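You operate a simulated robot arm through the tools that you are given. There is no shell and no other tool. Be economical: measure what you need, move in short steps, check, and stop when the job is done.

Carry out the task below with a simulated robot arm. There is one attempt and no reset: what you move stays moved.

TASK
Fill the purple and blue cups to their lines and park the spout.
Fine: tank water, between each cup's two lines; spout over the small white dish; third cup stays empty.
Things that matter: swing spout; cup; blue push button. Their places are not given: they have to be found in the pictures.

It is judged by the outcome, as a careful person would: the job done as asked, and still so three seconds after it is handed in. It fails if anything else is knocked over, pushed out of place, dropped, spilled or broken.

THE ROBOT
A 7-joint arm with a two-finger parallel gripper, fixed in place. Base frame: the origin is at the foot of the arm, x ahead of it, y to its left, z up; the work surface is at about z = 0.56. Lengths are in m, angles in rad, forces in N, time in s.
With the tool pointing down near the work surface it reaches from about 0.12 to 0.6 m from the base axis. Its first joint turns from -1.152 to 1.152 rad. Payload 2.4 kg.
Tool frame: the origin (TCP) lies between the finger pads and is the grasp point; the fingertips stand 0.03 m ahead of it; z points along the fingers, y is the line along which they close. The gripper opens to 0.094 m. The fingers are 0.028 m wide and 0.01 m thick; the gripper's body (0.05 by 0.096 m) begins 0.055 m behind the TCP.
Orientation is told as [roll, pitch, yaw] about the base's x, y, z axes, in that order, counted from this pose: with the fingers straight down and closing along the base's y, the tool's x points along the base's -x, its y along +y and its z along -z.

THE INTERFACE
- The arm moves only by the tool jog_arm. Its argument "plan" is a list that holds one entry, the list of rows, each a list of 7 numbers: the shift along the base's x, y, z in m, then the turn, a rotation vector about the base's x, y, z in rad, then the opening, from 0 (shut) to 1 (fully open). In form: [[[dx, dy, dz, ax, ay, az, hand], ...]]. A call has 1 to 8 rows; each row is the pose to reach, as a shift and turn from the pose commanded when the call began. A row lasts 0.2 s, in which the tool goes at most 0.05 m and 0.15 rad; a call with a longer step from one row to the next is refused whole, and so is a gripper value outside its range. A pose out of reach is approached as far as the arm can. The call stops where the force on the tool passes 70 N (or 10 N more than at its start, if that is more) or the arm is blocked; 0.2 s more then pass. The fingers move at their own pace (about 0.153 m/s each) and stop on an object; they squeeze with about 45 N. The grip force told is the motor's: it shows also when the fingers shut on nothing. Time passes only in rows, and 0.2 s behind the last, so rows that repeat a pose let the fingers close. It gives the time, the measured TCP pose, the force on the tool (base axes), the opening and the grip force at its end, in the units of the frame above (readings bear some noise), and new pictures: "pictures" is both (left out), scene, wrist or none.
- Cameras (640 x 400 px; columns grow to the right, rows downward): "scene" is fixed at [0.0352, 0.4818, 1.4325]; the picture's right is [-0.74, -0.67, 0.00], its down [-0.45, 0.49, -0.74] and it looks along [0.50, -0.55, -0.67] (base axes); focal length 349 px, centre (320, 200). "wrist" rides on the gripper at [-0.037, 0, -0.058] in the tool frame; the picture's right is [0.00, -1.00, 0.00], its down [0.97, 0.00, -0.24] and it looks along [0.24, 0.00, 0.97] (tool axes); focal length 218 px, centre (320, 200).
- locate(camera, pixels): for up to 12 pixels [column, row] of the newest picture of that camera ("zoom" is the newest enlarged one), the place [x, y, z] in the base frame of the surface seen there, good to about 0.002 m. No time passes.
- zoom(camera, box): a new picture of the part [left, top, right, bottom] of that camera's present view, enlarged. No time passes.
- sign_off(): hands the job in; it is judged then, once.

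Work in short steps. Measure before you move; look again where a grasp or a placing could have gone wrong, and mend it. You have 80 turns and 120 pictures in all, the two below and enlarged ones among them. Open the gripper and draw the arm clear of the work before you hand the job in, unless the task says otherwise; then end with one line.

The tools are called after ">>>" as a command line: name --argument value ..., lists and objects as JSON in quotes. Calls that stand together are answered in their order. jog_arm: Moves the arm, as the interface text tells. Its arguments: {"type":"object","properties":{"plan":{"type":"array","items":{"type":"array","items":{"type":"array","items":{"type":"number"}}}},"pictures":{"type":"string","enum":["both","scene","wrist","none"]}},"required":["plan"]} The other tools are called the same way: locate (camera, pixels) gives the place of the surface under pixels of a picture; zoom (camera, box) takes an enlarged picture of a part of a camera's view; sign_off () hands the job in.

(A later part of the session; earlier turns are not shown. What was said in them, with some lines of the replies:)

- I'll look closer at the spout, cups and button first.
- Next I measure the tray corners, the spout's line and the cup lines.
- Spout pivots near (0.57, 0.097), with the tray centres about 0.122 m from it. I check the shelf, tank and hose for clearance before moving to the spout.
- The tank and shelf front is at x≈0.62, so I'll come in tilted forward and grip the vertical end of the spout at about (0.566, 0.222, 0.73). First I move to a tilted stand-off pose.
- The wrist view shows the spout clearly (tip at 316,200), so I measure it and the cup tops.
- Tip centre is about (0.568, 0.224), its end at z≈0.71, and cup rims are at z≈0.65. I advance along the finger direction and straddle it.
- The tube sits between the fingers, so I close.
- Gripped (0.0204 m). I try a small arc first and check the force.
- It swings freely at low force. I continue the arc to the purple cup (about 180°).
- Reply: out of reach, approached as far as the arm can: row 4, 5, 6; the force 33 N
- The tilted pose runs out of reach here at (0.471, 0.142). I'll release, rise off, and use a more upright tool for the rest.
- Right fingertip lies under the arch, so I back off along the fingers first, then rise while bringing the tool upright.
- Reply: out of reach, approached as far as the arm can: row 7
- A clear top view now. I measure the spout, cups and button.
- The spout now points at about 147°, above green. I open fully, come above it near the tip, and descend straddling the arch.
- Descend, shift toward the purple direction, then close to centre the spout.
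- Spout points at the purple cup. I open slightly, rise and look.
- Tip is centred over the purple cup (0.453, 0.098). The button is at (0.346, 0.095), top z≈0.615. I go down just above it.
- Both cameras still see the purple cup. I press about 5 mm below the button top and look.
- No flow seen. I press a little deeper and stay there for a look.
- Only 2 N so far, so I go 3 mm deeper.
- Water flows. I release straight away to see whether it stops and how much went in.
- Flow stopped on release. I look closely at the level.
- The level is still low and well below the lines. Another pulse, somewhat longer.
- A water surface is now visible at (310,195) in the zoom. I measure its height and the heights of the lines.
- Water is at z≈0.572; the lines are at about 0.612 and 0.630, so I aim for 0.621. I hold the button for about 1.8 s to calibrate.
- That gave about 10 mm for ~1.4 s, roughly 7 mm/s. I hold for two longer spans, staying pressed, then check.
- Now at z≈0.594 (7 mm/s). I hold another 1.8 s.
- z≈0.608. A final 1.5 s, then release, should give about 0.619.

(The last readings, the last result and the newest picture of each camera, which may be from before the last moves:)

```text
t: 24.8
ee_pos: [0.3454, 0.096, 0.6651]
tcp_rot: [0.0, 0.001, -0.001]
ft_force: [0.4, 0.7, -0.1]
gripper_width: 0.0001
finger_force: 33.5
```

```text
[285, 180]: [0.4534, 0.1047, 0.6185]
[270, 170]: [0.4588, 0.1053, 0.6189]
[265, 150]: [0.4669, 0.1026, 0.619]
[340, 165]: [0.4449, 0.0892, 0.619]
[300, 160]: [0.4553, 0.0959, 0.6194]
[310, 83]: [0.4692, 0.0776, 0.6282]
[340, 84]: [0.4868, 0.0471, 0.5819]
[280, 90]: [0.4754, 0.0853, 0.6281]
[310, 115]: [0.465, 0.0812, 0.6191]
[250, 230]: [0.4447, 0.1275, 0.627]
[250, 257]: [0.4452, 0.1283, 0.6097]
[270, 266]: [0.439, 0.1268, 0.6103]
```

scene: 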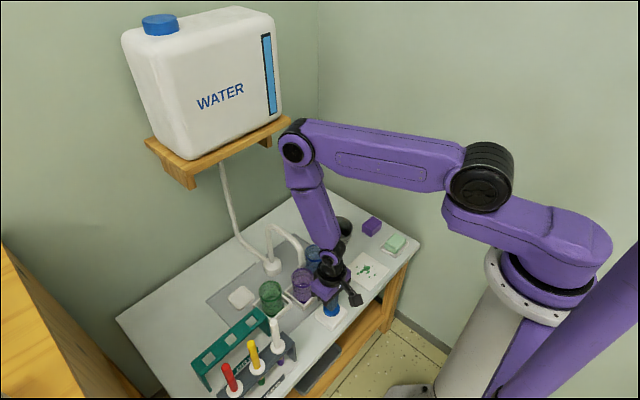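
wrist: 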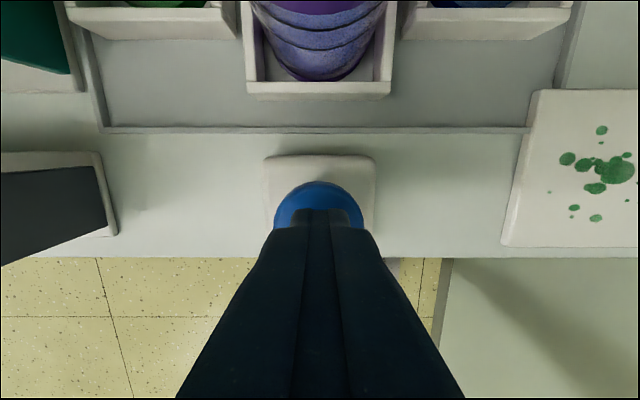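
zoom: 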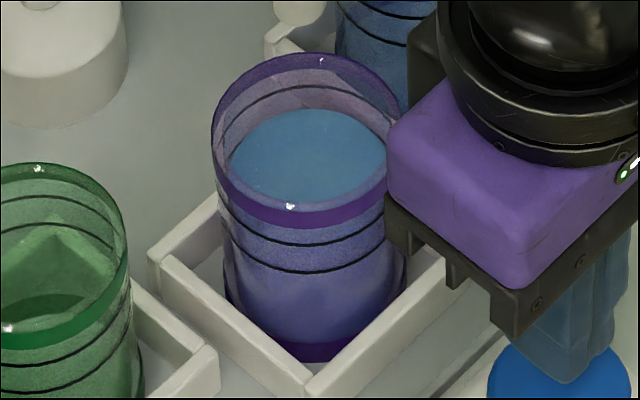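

Level 0.619, midway between the lines (0.610 and 0.6275). Now I rise and move above the spout with open fingers.

>>> jog_arm --plan '[[[0, 0, 0.05, 0, 0, 0, 0], [0, 0, 0.1, 0, 0, 0, 0], [0, 0, 0.15, 0, 0, 0, 0.3], [0, 0, 0.195, 0, 0, 0, 0.6], [0.045, 0, 0.195, 0, 0, 0, 1], [0.09, 0, 0.195, 0, 0, 0, 1], [0.12, 0, 0.195, 0, 0, 0, 1]]]'

>>> locate --camera "wrist" --pixels '[[320, 100], [320, 150], [430, 160]]'

```text
t: 26.4
ee_pos: [0.4677, 0.0957, 0.8621]
tcp_rot: [0.001, 0.003, 0.001]
ft_force: [0.4, -0.4, -0.5]
gripper_width: 0.0944
finger_force: 0.1
```

scene: 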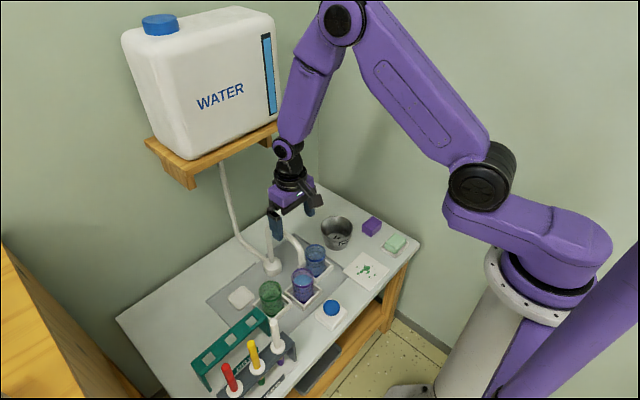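
wrist: 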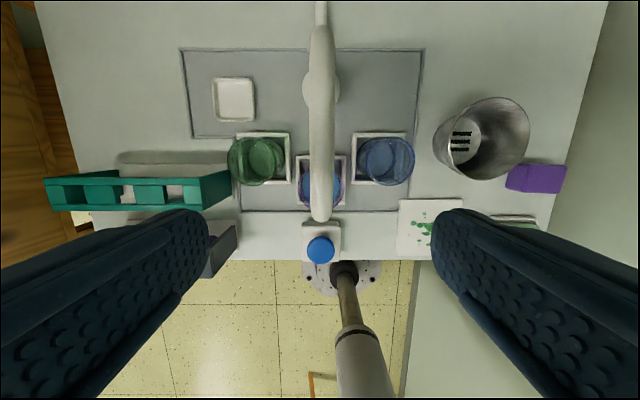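

```text
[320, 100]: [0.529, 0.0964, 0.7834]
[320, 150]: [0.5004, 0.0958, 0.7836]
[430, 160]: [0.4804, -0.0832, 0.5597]
```

>>> locate --camera "wrist" --pixels '[[354, 134], [409, 134], [354, 184], [380, 184], [376, 157], [376, 140], [362, 157], [321, 40], [322, 27], [321, 210], [335, 90], [306, 90]]'

>>> zoom --camera "wrist" --box '[280, 20, 440, 220]'

```text
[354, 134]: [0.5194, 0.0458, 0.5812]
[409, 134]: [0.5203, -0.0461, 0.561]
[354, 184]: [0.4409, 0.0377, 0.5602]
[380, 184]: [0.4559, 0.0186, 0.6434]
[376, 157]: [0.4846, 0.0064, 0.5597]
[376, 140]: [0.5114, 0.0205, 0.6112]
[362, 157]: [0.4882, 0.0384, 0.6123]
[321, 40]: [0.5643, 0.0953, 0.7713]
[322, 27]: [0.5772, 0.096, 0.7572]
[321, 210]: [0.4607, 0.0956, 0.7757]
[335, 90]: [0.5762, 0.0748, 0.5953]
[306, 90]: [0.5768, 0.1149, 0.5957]
```

```text
2.00 times, centred on (360, 120) of wrist
```

zoom: 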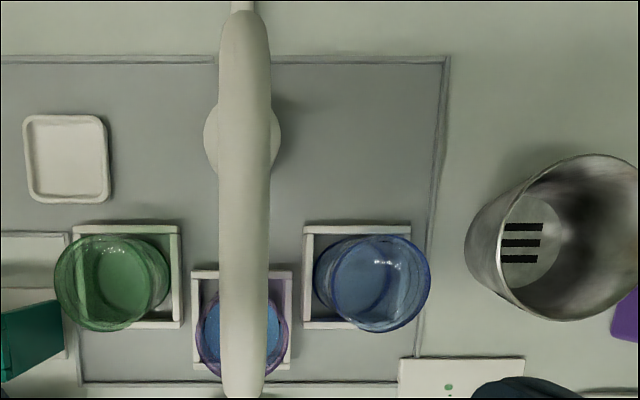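

Pivot ≈ (0.577, 0.095), blue cup centre ≈ (0.485, 0.008). I descend and grip the arch at r≈0.11.

>>> jog_arm --plan '[[[0, 0, -0.04, 0, 0, 0, 1], [0, 0, -0.08, 0, 0, 0, 1], [0, 0, -0.096, 0, 0, 0, 1], [0, 0, -0.096, 0, 0, 0, 0.3], [0, 0, -0.096, 0, 0, 0, 0], [0, 0, -0.096, 0, 0, 0, 0]]]' --pictures "none"

```text
t: 27.8
ee_pos: [0.4666, 0.095, 0.7652]
tcp_rot: [0.0, 0.001, 0.0]
ft_force: [0.5, -0.5, -7.3]
gripper_width: 0.02
finger_force: 45.3
```

Gripped. I swing 0.757 rad about the pivot with the yaw following.

>>> jog_arm --plan '[[[0.0009, -0.0139, 0, 0, 0, 0.126, 0], [0.0035, -0.0277, 0, 0, 0, 0.252, 0], [0.0079, -0.0411, 0, 0, 0, 0.379, 0], [0.0138, -0.0537, 0, 0, 0, 0.505, 0], [0.0214, -0.0655, 0, 0, 0, 0.631, 0], [0.0303, -0.0762, 0, 0, 0, 0.757, 0], [0.0303, -0.0762, 0, 0, 0, 0.757, 0]]]'

```text
t: 29.4
ee_pos: [0.4971, 0.0179, 0.765]
tcp_rot: [0.0, 0.002, 0.757]
ft_force: [-10.8, -13.8, 24.4]
gripper_width: 0.0196
finger_force: 45.0
```

scene: 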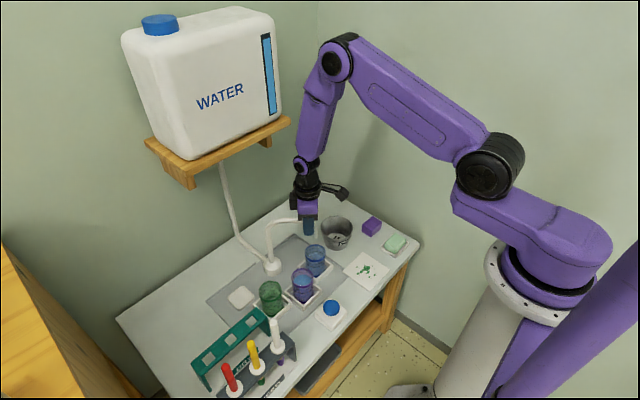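
wrist: 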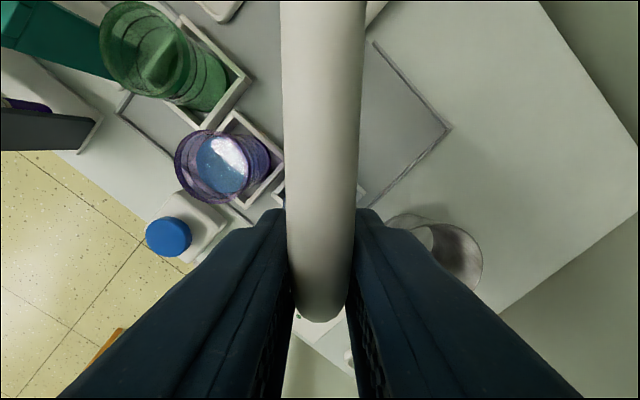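

Swung cleanly. I release, rise clear, and go back above the button while unwinding the yaw.

>>> jog_arm --plan '[[[0, 0, 0, 0, 0, 0, 0.6], [0, 0, 0, 0, 0, 0, 0.6], [0, 0, 0.045, 0, 0, 0, 0.6], [0, 0, 0.09, 0, 0, 0, 0.6], [-0.03, 0.02, 0.11, 0, 0, -0.15, 0.6], [-0.065, 0.037, 0.11, 0, 0, -0.3, 0.6], [-0.1, 0.054, 0.11, 0, 0, -0.45, 0.3], [-0.14, 0.071, 0.11, 0, 0, -0.6, 0]]]' --pictures "none"

>>> jog_arm --plan '[[[-0.011, 0.006, 0, 0, 0, -0.15, 0], [-0.011, 0.006, 0, 0, 0, -0.157, 0]]]'

>>> zoom --camera "scene" --box '[270, 210, 350, 310]'

```text
t: 31.2
ee_pos: [0.3554, 0.0895, 0.8748]
tcp_rot: [0.0, 0.001, 0.155]
ft_force: [-0.1, -0.3, -0.5]
gripper_width: 0.0
finger_force: 33.0
```

```text
t: 31.8
ee_pos: [0.3457, 0.0975, 0.8741]
tcp_rot: [0.0, 0.001, -0.002]
ft_force: [-0.4, 0.0, -0.4]
gripper_width: 0.0
finger_force: 32.9
```

scene: 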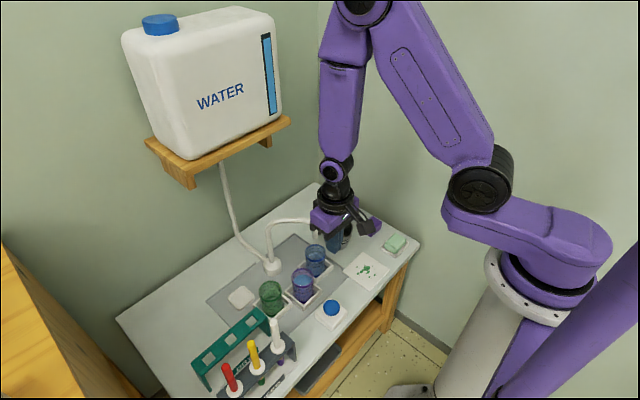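
wrist: 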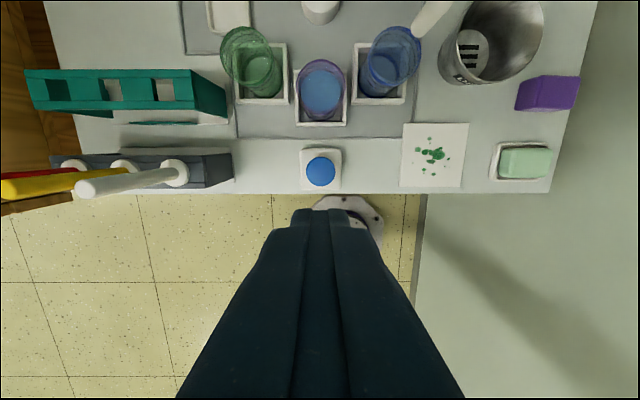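

```text
4.00 times, centred on (310, 260) of scene
```

zoom: 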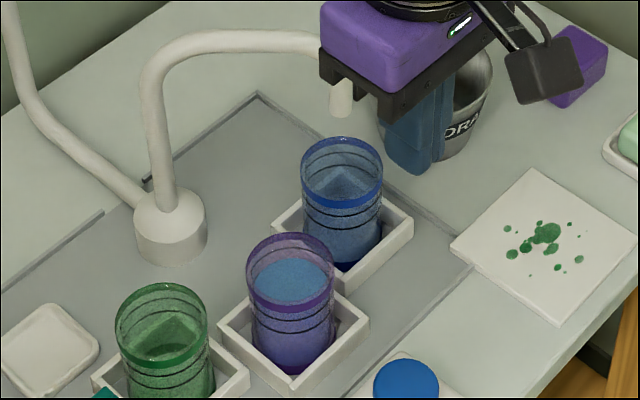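

>>> locate --camera "wrist" --pixels '[[416, 33], [419, 28], [428, 14], [320, 172]]'

>>> locate --camera "zoom" --pixels '[[342, 108], [340, 95], [348, 143], [350, 250]]'

```text
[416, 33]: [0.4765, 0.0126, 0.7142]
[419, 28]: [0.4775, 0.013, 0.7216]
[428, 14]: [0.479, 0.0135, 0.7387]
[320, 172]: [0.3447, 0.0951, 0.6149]
```

```text
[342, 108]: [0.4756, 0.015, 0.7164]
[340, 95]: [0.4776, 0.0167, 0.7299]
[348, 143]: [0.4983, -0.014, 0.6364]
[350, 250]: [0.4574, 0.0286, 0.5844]
```

Tip centred over blue (≈0.485, 0.009). I descend to the button.

>>> jog_arm --plan '[[[0, 0, -0.045, 0, 0, 0, 0], [0, 0, -0.09, 0, 0, 0, 0], [0, 0, -0.135, 0, 0, 0, 0], [0, 0, -0.18, 0, 0, 0, 0], [0, 0, -0.223, 0, 0, 0, 0]]]' --pictures "none"

>>> jog_arm --plan '[[[0, 0, -0.0165, 0, 0, 0, 0], [0, 0, -0.0165, 0, 0, 0, 0], [0, 0, -0.0165, 0, 0, 0, 0], [0, 0, -0.0165, 0, 0, 0, 0], [0, 0, -0.0165, 0, 0, 0, 0], [0, 0, -0.0165, 0, 0, 0, 0], [0, 0, -0.0165, 0, 0, 0, 0], [0, 0, -0.0165, 0, 0, 0, 0]]]' --pictures "none"

>>> zoom --camera "scene" --box '[290, 220, 340, 290]'

```text
t: 33.0
ee_pos: [0.3449, 0.0981, 0.649]
tcp_rot: [0.001, 0.001, 0.0]
ft_force: [-0.9, 0.2, -0.5]
gripper_width: 0.0
finger_force: 32.7
```

```text
t: 34.8
ee_pos: [0.3427, 0.0975, 0.6345]
tcp_rot: [-0.001, 0.001, 0.0]
ft_force: [1.7, 0.4, 4.5]
gripper_width: 0.0
finger_force: 33.5
```

```text
5.71 times, centred on (315, 255) of scene
```

zoom: 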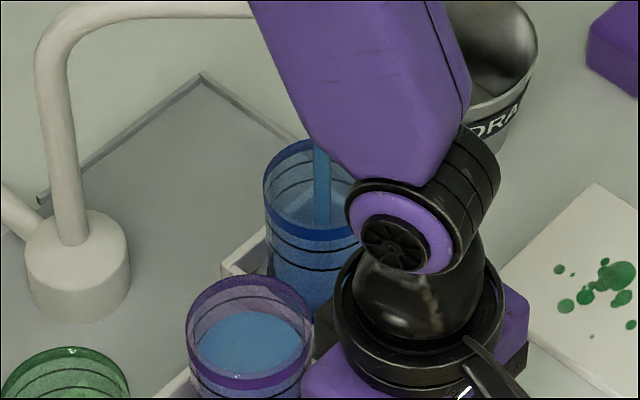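

The stream goes into the blue cup. I hold another 1.8 s and measure.

>>> jog_arm --plan '[[[0, 0, 0, 0, 0, 0, 0], [0, 0, 0, 0, 0, 0, 0], [0, 0, 0, 0, 0, 0, 0], [0, 0, 0, 0, 0, 0, 0], [0, 0, 0, 0, 0, 0, 0], [0, 0, 0, 0, 0, 0, 0], [0, 0, 0, 0, 0, 0, 0], [0, 0, 0, 0, 0, 0, 0]]]' --pictures "none"

>>> zoom --camera "scene" --box '[300, 235, 330, 275]'

>>> locate --camera "zoom" --pixels '[[300, 180], [310, 190], [300, 200], [290, 195], [320, 170], [350, 190], [300, 170], [280, 190]]'

```text
t: 36.6
ee_pos: [0.3449, 0.0964, 0.6341]
tcp_rot: [0.001, 0.001, 0.001]
ft_force: [1.4, -0.8, 4.5]
gripper_width: 0.0
finger_force: 33.3
```

```text
10.00 times, centred on (315, 255) of scene
```

zoom: 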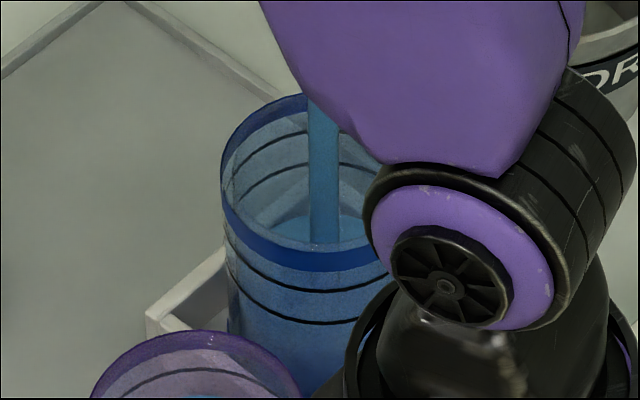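

```text
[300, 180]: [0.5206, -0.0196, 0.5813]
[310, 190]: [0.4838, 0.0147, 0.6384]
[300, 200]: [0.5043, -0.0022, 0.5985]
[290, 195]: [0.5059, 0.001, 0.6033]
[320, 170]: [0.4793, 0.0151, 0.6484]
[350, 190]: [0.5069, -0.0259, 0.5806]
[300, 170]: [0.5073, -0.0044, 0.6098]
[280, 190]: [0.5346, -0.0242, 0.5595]
```

>>> locate --camera "zoom" --pixels '[[290, 228], [280, 230], [300, 225], [350, 225], [350, 235], [245, 245], [245, 285], [260, 265]]'

```text
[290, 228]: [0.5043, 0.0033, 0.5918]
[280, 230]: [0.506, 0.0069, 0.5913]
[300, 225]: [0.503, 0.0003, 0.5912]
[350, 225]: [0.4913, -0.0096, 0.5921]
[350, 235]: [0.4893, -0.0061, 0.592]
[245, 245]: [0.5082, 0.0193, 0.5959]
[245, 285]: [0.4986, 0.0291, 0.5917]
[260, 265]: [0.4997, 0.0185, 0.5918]
```

Blue is at z≈0.592, so it needs about 27 mm more (~3.7 s). I hold 1.8 s and re-measure.

>>> jog_arm --plan '[[[0, 0, 0, 0, 0, 0, 0], [0, 0, 0, 0, 0, 0, 0], [0, 0, 0, 0, 0, 0, 0], [0, 0, 0, 0, 0, 0, 0], [0, 0, 0, 0, 0, 0, 0], [0, 0, 0, 0, 0, 0, 0], [0, 0, 0, 0, 0, 0, 0], [0, 0, 0, 0, 0, 0, 0]]]' --pictures "none"

>>> zoom --camera "scene" --box '[300, 235, 330, 275]'

>>> locate --camera "zoom" --pixels '[[290, 228], [280, 230], [270, 215], [350, 225], [350, 215], [240, 256], [240, 290], [260, 300], [260, 154], [265, 180]]'

```text
t: 38.4
ee_pos: [0.3439, 0.0968, 0.6341]
tcp_rot: [0.001, 0.002, -0.001]
ft_force: [0.8, -0.8, 4.3]
gripper_width: 0.0
finger_force: 32.5
```

```text
10.00 times, centred on (315, 255) of scene
```

zoom: 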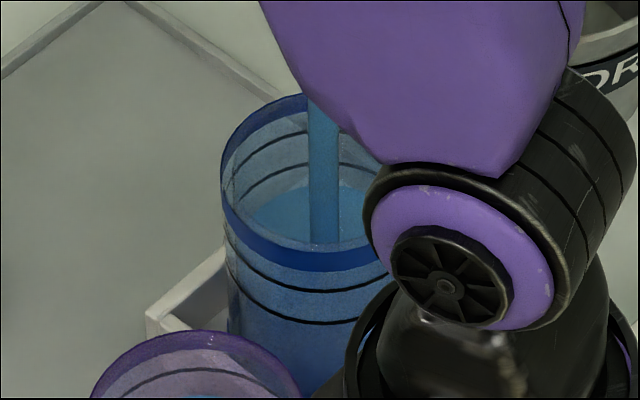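

```text
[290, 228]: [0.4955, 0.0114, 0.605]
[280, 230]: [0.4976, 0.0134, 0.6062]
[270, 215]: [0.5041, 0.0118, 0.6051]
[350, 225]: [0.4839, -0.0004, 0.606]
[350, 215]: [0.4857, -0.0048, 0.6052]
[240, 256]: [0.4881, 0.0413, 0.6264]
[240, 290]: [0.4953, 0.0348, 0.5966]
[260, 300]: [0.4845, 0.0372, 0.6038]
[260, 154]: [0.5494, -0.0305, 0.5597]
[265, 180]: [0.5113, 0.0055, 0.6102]
```

z≈0.6055; the same final hold and release as before (+11 mm) gives about 0.617.

>>> jog_arm --plan '[[[0, 0, 0, 0, 0, 0, 0], [0, 0, 0, 0, 0, 0, 0], [0, 0, 0, 0, 0, 0, 0], [0, 0, 0, 0, 0, 0, 0], [0, 0, 0, 0, 0, 0, 0], [0, 0, 0, 0, 0, 0, 0], [0, 0, 0, 0, 0, 0, 0], [0, 0, 0.015, 0, 0, 0, 0]]]' --pictures "none"

>>> zoom --camera "scene" --box '[300, 235, 330, 275]'

>>> locate --camera "zoom" --pixels '[[290, 228], [280, 230], [270, 215], [340, 205], [245, 261], [265, 137], [255, 300]]'

```text
t: 40.2
ee_pos: [0.3445, 0.0974, 0.6496]
tcp_rot: [0.0, 0.0, 0.0]
ft_force: [-0.5, 0.0, -0.6]
gripper_width: 0.0
finger_force: 33.2
```

```text
10.00 times, centred on (315, 255) of scene
```

zoom: 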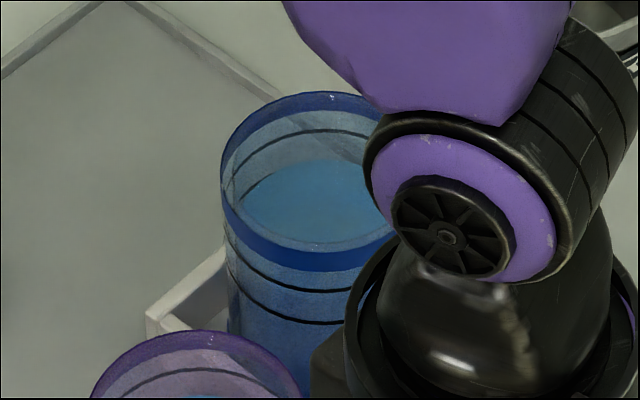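

```text
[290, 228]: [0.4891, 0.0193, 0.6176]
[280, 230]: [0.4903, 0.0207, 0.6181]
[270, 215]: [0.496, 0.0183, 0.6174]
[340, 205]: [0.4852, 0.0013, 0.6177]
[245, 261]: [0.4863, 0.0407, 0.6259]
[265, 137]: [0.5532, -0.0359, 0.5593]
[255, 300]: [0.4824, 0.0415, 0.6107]
```

Blue is at 0.6177, between its lines (0.611 and 0.626). Now I go back above the spout to park it, rising first.

>>> jog_arm --plan '[[[0, 0, 0.05, 0, 0, 0, 0], [0, 0, 0.1, 0, 0, 0, 0], [0, 0, 0.15, 0, 0, 0, 0], [0, 0, 0.2, 0, 0, 0, 0], [0, 0, 0.22, 0, 0, 0.1, 0.3], [0.03, -0.015, 0.22, 0, 0, 0.25, 0.6]]]' --pictures "none"

>>> jog_arm --plan '[[[0.03, -0.015, 0, 0, 0, 0.127, 0.8], [0.06, -0.031, 0, 0, 0, 0.254, 1], [0.09, -0.046, 0, 0, 0, 0.38, 1], [0.123, -0.063, 0, 0, 0, 0.507, 1], [0.123, -0.063, 0, 0, 0, 0.507, 1]]]'

```text
t: 41.6
ee_pos: [0.3781, 0.0819, 0.8696]
tcp_rot: [-0.001, 0.003, 0.254]
ft_force: [0.3, 1.1, 0.2]
gripper_width: 0.0565
finger_force: 0.0
```

```text
t: 42.8
ee_pos: [0.4995, 0.0195, 0.8689]
tcp_rot: [0.001, 0.001, 0.76]
ft_force: [0.3, -0.4, 0.1]
gripper_width: 0.0939
finger_force: 0.1
```

scene: 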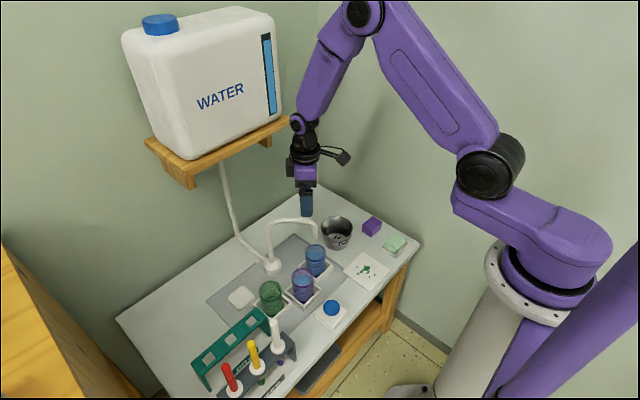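
wrist: 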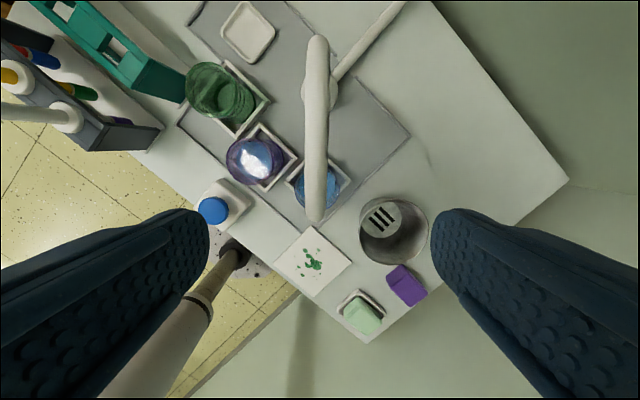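

Descend and grip.

>>> jog_arm --plan '[[[0, 0, -0.045, 0, 0, 0, 1], [0, 0, -0.09, 0, 0, 0, 1], [-0.002, -0.001, -0.103, 0, 0, 0, 1], [-0.002, -0.001, -0.103, 0, 0, 0, 0.3], [-0.002, -0.001, -0.103, 0, 0, 0, 0], [-0.002, -0.001, -0.103, 0, 0, 0, 0]]]' --pictures "wrist"

```text
t: 44.2
ee_pos: [0.4962, 0.0183, 0.7656]
tcp_rot: [0.0, 0.002, 0.759]
ft_force: [0.9, 0.5, -5.6]
gripper_width: 0.02
finger_force: 44.5
```

wrist: 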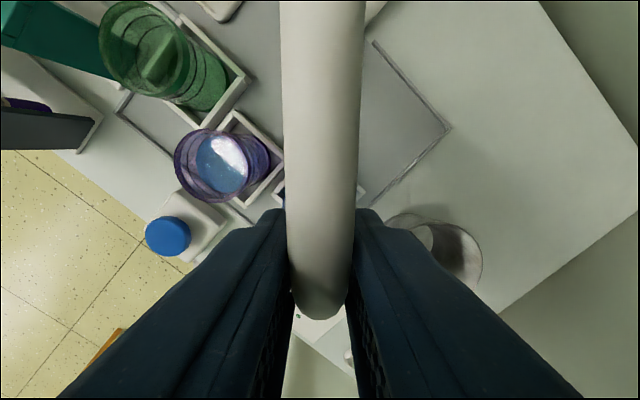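

Gripped; swing back along the arc.

>>> jog_arm --plan '[[[-0.0098, 0.012, 0, 0, 0, -0.14, 0], [-0.0179, 0.0253, 0, 0, 0, -0.28, 0], [-0.0241, 0.0395, 0, 0, 0, -0.42, 0], [-0.0282, 0.0545, 0, 0, 0, -0.56, 0], [-0.0301, 0.0699, 0, 0, 0, -0.7, 0], [-0.0299, 0.0854, 0, 0, 0, -0.84, 0], [-0.0276, 0.1008, 0, 0, 0, -0.98, 0], [-0.0231, 0.1156, 0, 0, 0, -1.12, 0]]]'

```text
t: 46.0
ee_pos: [0.4724, 0.1341, 0.7667]
tcp_rot: [-0.001, 0.006, -0.362]
ft_force: [-15.7, 6.0, -16.1]
gripper_width: 0.0196
finger_force: 45.5
```

scene: 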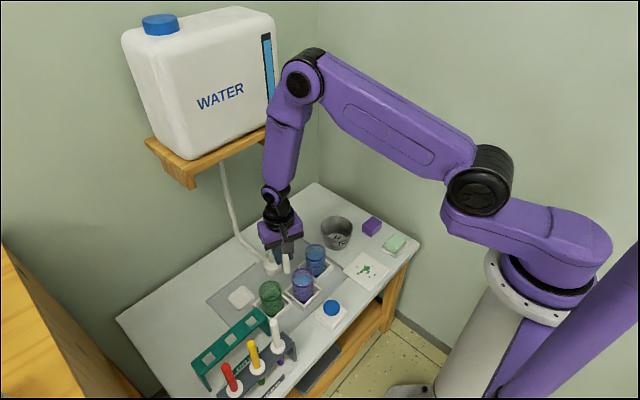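
wrist: 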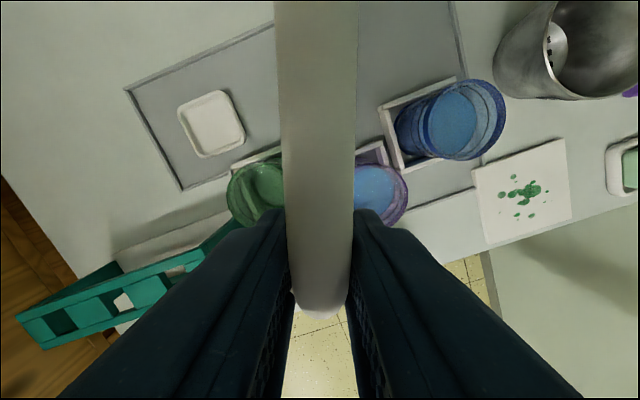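

Continue to about 53° past purple.

>>> jog_arm --plan '[[[0.0065, 0.0141, 0, 0, 0, -0.14, 0], [0.0149, 0.0271, 0, 0, 0, -0.28, 0], [0.0251, 0.0389, 0, 0, 0, -0.42, 0], [0.0368, 0.0491, 0, 0, 0, -0.56, 0]]]'

>>> zoom --camera "scene" --box '[180, 40, 340, 290]'

```text
t: 47.0
ee_pos: [0.5103, 0.1852, 0.7642]
tcp_rot: [0.0, 0.002, -0.919]
ft_force: [-14.5, 21.7, -12.5]
gripper_width: 0.0197
finger_force: 44.6
```

scene: 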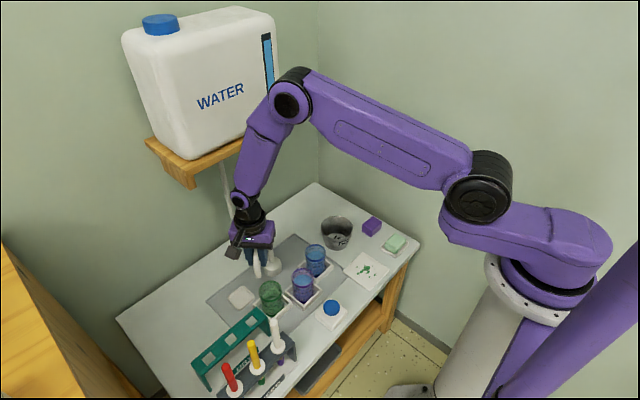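
wrist: 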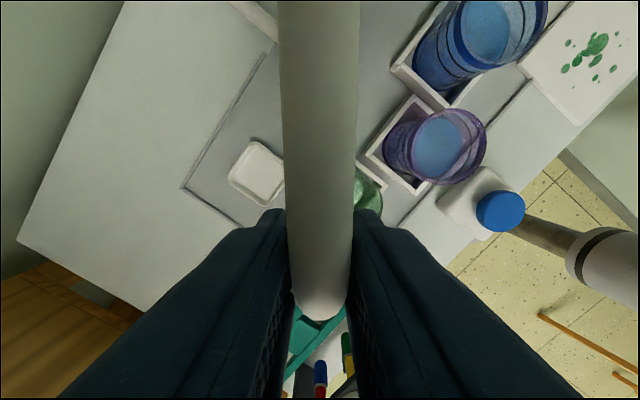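

```text
1.60 times, centred on (260, 165) of scene
```

zoom: 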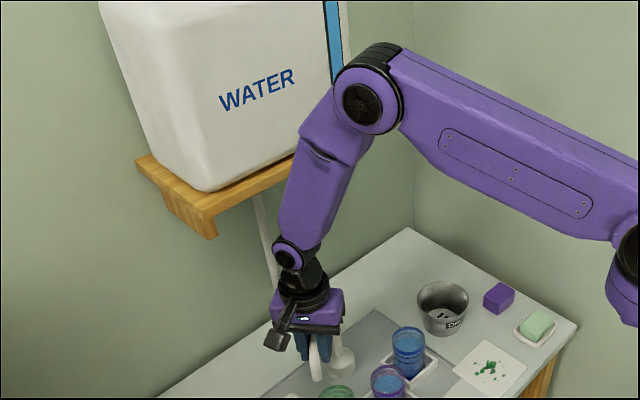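

I check the arm's clearance to the shelf and tank before going further.

>>> locate --camera "scene" --pixels '[[240, 200], [252, 165], [262, 135], [287, 100], [250, 225], [190, 180], [240, 145], [255, 130], [190, 186], [150, 145]]'

```text
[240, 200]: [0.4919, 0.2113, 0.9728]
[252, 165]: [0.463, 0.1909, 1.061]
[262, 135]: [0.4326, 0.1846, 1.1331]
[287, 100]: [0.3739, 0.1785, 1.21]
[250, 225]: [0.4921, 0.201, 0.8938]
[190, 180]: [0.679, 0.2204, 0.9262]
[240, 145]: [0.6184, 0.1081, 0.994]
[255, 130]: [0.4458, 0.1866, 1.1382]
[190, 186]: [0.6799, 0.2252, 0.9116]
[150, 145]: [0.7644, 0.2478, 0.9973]
```

The shelf front is at x≈0.62 and the wrist joint would come too near it upright. I re-grip nearer the pivot, where the arch is horizontal, and lean the hand about the arch axis away from the tank.

>>> jog_arm --plan '[[[0, 0, 0, 0, 0, 0, 0.6], [0, 0, 0, 0, 0, 0, 0.6], [0.022, -0.0297, 0.006, 0, 0, 0, 0.6], [0.022, -0.0297, 0.006, 0.0895, -0.1195, 0, 0.6], [0.022, -0.0297, 0.006, 0.179, -0.239, 0, 0.6], [0.022, -0.0297, 0.006, 0.268, -0.359, 0, 0.6]]]'

```text
t: 48.4
ee_pos: [0.5835, 0.0685, 0.7719]
tcp_rot: [0.416, -0.007, -1.114]
ft_force: [-1.4, -0.2, 0.6]
gripper_width: 0.0562
finger_force: 0.1
out of reach, approached as far as the arm can: row 6
```

scene: 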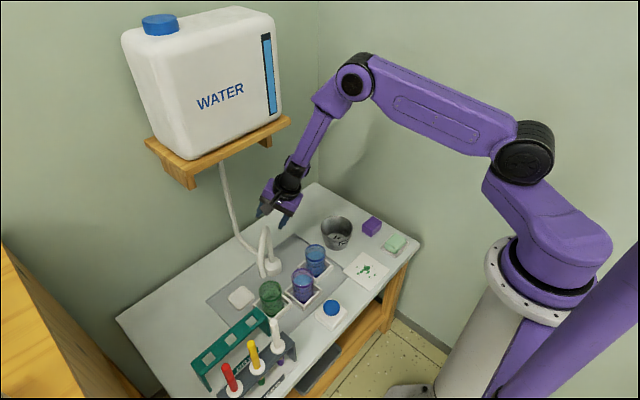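
wrist: 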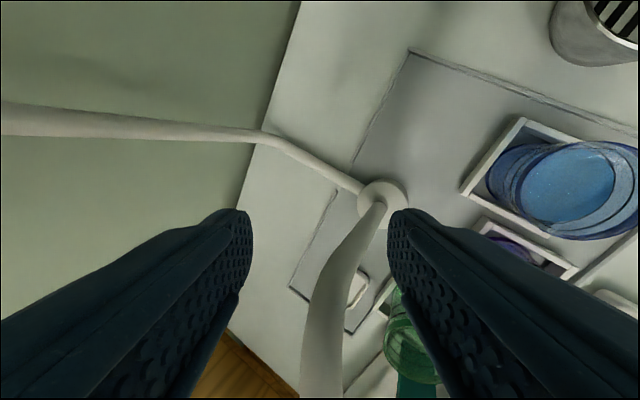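

The solver drifted past the pivot, but nothing was touched (≈1 N). I rise straight out, then move back toward the base while straightening.

>>> jog_arm --plan '[[[0, 0, 0.03, 0, 0, 0, 0.6], [0, 0, 0.06, 0, 0, 0, 0.6], [-0.02, 0, 0.09, 0, 0, 0, 0.6], [-0.06, 0, 0.1, 0, 0, 0, 0.6], [-0.1, 0.01, 0.1, -0.061, 0.124, 0, 0.6], [-0.14, 0.02, 0.1, -0.122, 0.248, 0, 0.6], [-0.16, 0.03, 0.1, -0.183, 0.373, 0, 0.6]]]'

```text
t: 50.0
ee_pos: [0.3876, 0.1779, 0.8709]
tcp_rot: [0.095, 0.071, -0.925]
ft_force: [4.0, -7.2, -0.9]
gripper_width: 0.0562
finger_force: 0.1
out of reach, approached as far as the arm can: row 7
```

scene: 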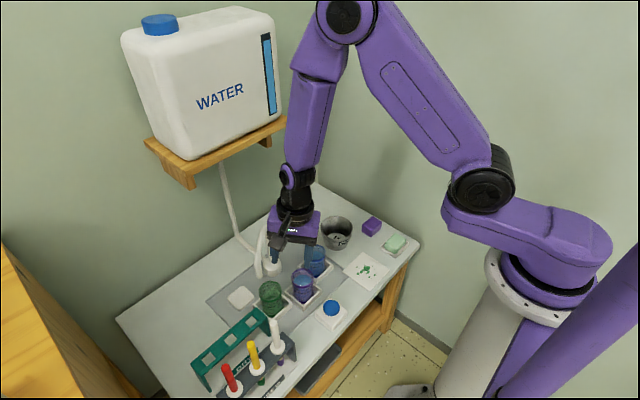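
wrist: 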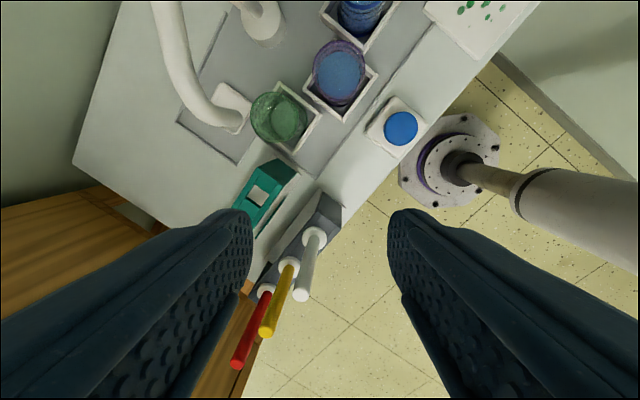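

No damage; I check where the spout now stands.

>>> locate --camera "wrist" --pixels '[[237, 124], [222, 118], [195, 90], [180, 50], [245, 95], [228, 90]]'

>>> zoom --camera "scene" --box '[210, 210, 320, 330]'

```text
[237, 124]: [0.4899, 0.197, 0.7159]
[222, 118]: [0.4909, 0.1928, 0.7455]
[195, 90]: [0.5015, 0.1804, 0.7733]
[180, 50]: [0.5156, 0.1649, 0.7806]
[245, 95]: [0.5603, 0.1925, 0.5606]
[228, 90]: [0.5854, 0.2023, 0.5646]
```

```text
3.33 times, centred on (265, 270) of scene
```

zoom: 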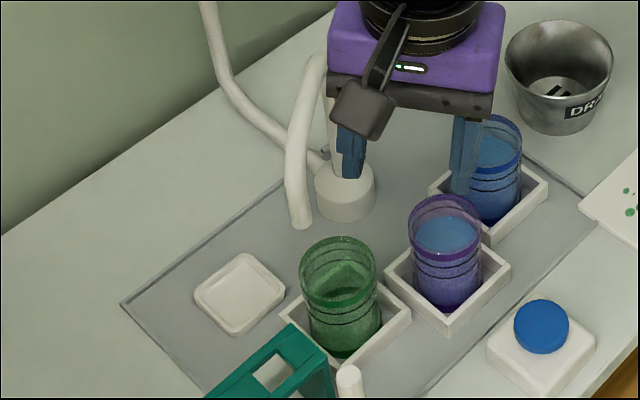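

Tip is at about (0.497, 0.192). I'll push it the rest of the way with closed vertical fingers from the −x side, which keeps the hand at x≤0.55 and clear of the shelf. First I unwind to upright.

>>> jog_arm --plan '[[[0.004, -0.004, 0, -0.018, -0.003, 0.132, 0.4], [0.008, -0.008, 0, -0.037, -0.006, 0.264, 0], [0.012, -0.012, 0, -0.055, -0.009, 0.396, 0], [0.017, -0.016, 0, -0.074, -0.011, 0.529, 0], [0.021, -0.02, 0, -0.092, -0.014, 0.661, 0], [0.025, -0.024, 0, -0.111, -0.017, 0.793, 0], [0.03, -0.028, 0, -0.129, -0.02, 0.925, 0]]]' --pictures "none"

```text
t: 51.6
ee_pos: [0.419, 0.1495, 0.8721]
tcp_rot: [-0.005, -0.002, -0.008]
ft_force: [-0.1, -0.7, -0.5]
gripper_width: 0.0
finger_force: 32.3
```

Upright. Move beside the arch and descend.

>>> jog_arm --plan '[[[0.035, 0, 0, 0, 0, 0, 0], [0.066, 0.001, 0, 0, 0, 0, 0], [0.066, 0.001, -0.04, 0, 0, 0, 0], [0.066, 0.001, -0.08, 0, 0, 0, 0], [0.066, 0.001, -0.105, 0, 0, 0, 0]]]'

```text
t: 52.8
ee_pos: [0.4856, 0.1519, 0.7677]
tcp_rot: [-0.007, -0.003, -0.011]
ft_force: [-0.4, -0.3, -0.4]
gripper_width: 0.0
finger_force: 33.3
```

scene: 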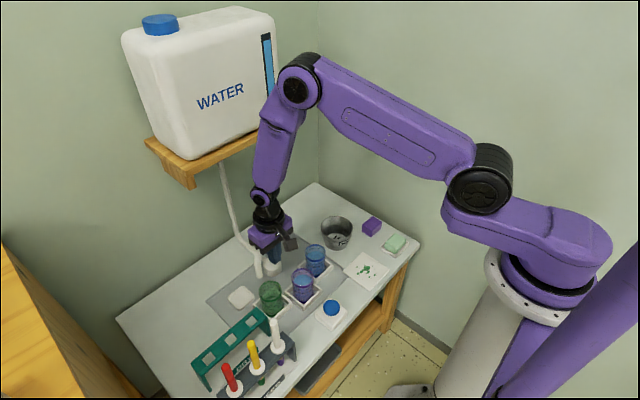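
wrist: 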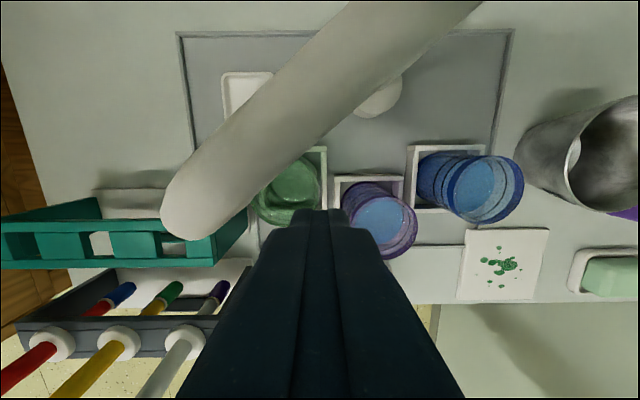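

Fingers are on the inner side of the arch. Push gently toward the dish.

>>> jog_arm --plan '[[[0.008, 0.007, 0, 0, 0, 0, 0], [0.016, 0.015, 0, 0, 0, 0, 0], [0.024, 0.022, 0, 0, 0, 0, 0], [0.034, 0.028, 0, 0, 0, 0, 0], [0.044, 0.034, 0, 0, 0, 0, 0], [0.052, 0.038, 0, 0, 0, 0, 0]]]'

```text
t: 54.2
ee_pos: [0.5374, 0.1901, 0.7674]
tcp_rot: [-0.007, -0.001, -0.01]
ft_force: [0.9, 0.5, 0.1]
gripper_width: 0.0
finger_force: 33.3
```

scene: 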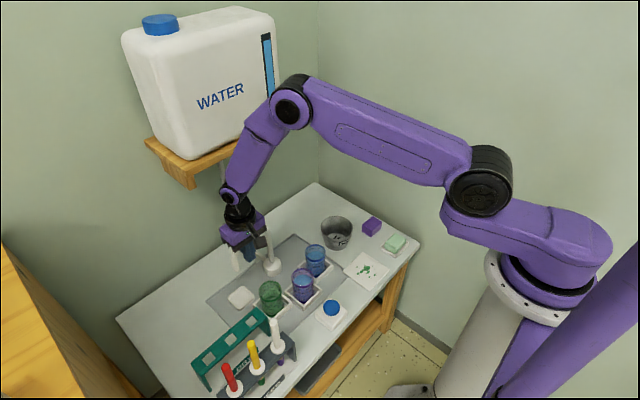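
wrist: 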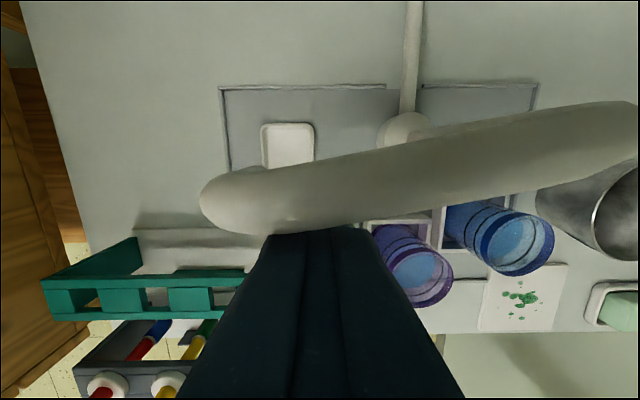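

About 10° remain. I push +x another 13 mm.

>>> jog_arm --plan '[[[0.007, 0, 0, 0, 0, 0, 0], [0.013, 0, 0, 0, 0, 0, 0]]]'

>>> locate --camera "wrist" --pixels '[[260, 190], [320, 190], [400, 180], [500, 165], [600, 150], [215, 205]]'

```text
t: 54.8
ee_pos: [0.5491, 0.1902, 0.7674]
tcp_rot: [-0.007, -0.002, -0.01]
ft_force: [-1.0, 0.0, 0.6]
gripper_width: 0.0
finger_force: 32.7
```

scene: 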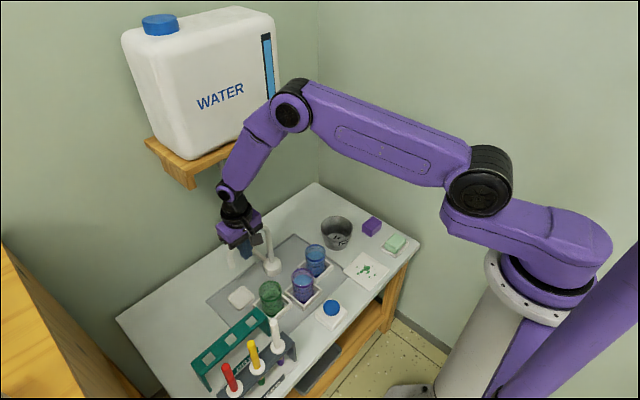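
wrist: 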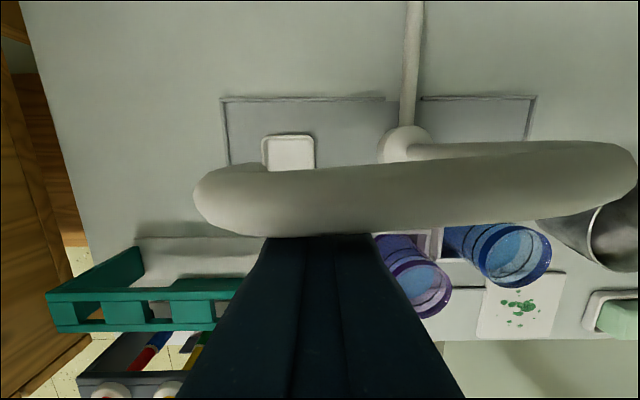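

```text
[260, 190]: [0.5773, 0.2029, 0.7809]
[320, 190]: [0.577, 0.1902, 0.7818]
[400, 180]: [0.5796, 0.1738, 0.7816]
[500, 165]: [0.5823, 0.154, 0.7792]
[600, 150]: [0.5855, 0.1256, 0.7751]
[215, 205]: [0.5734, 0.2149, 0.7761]
```

Spout looks nearly parallel to y now. I back off −x, rise and check from above.

>>> jog_arm --plan '[[[-0.03, 0, 0, 0, 0, 0, 0], [-0.05, -0.01, 0.03, 0, 0, 0, 0], [-0.07, -0.02, 0.07, 0, 0, 0, 0], [-0.1, -0.03, 0.11, 0, 0, 0, 0], [-0.14, -0.04, 0.14, 0, 0, 0, 0], [-0.17, -0.05, 0.17, 0, 0, 0, 0.5], [-0.18, -0.06, 0.2, 0, 0, 0, 1], [-0.18, -0.06, 0.22, 0, 0, 0, 1]]]'

>>> zoom --camera "scene" --box '[200, 210, 360, 330]'

>>> zoom --camera "wrist" --box '[230, 0, 420, 190]'

```text
refused: row 4 steps farther than a row can; nothing moved
```

```text
3.33 times, centred on (280, 270) of scene
```

zoom: 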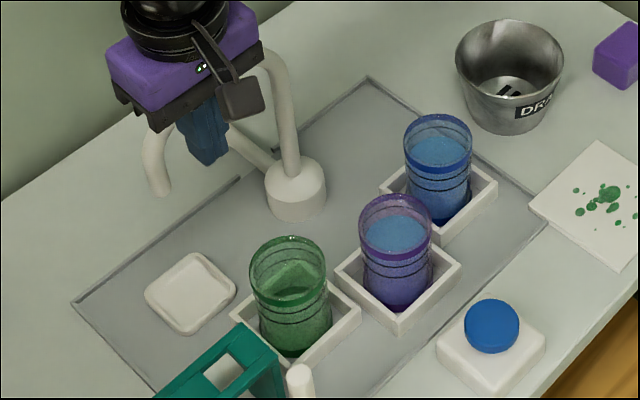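

```text
2.11 times, centred on (325, 95) of wrist
```

zoom: 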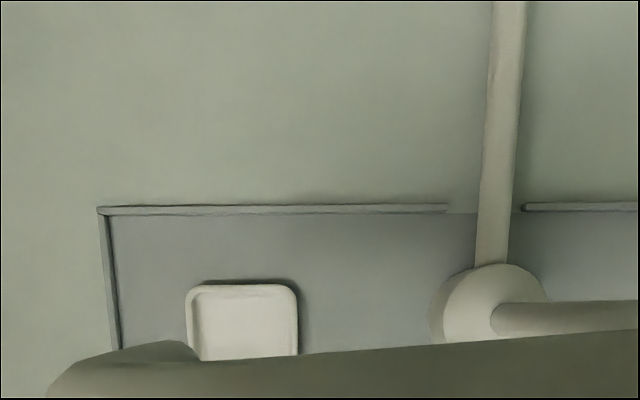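

The tip sits in its original place in the scene. I withdraw with shorter steps.

>>> jog_arm --plan '[[[-0.03, 0, 0, 0, 0, 0, 0], [-0.05, -0.01, 0.03, 0, 0, 0, 0], [-0.065, -0.015, 0.065, 0, 0, 0, 0], [-0.09, -0.02, 0.1, 0, 0, 0, 0], [-0.12, -0.03, 0.13, 0, 0, 0, 0], [-0.15, -0.04, 0.16, 0, 0, 0, 0.5], [-0.175, -0.05, 0.19, 0, 0, 0, 1], [-0.18, -0.06, 0.22, 0, 0, 0, 1]]]'

>>> zoom --camera "scene" --box '[200, 210, 360, 330]'

>>> locate --camera "zoom" --pixels '[[160, 195], [157, 170], [190, 293], [400, 230], [440, 150], [160, 285], [225, 295], [185, 260], [190, 328]]'

```text
t: 56.6
ee_pos: [0.3696, 0.1277, 0.9849]
tcp_rot: [-0.008, -0.001, -0.011]
ft_force: [0.7, 0.1, 0.3]
gripper_width: 0.0939
finger_force: 0.0
```

scene: 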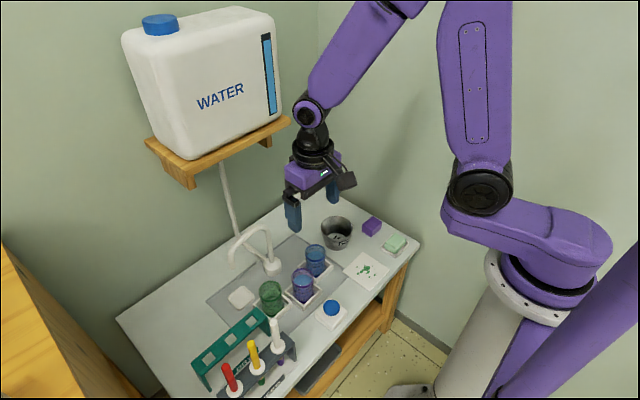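
wrist: 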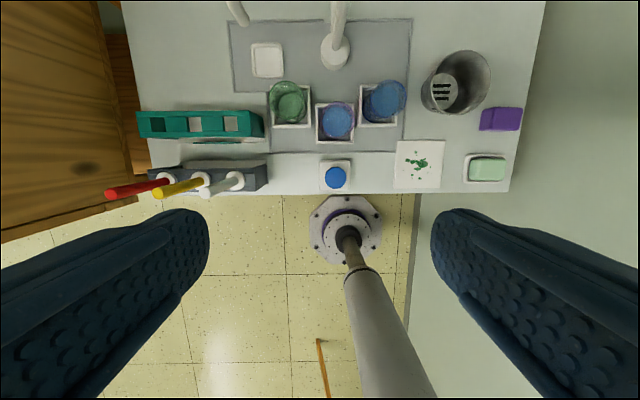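

```text
3.33 times, centred on (280, 270) of scene
```

zoom: 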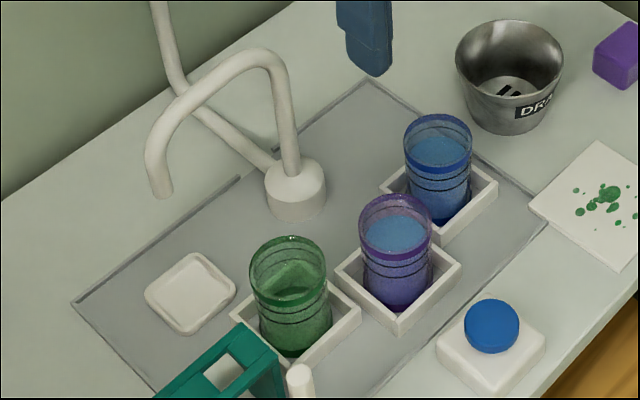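

```text
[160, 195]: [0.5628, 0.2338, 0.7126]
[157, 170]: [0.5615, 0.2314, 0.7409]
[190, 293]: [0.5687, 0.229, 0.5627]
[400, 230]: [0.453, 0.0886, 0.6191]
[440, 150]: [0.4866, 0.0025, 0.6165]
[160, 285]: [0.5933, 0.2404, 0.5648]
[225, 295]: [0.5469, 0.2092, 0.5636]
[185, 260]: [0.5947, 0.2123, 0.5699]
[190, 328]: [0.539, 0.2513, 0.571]
```

Everything checks out: the tip is over the dish, both levels lie between their lines, the green cup is empty, and the arm is clear with the gripper open.

>>> sign_off

```text
The job is handed in.
```

The purple and blue cups are filled with tank water to between their lines, the green cup is empty, the spout is parked over the white dish, and the job is handed in.
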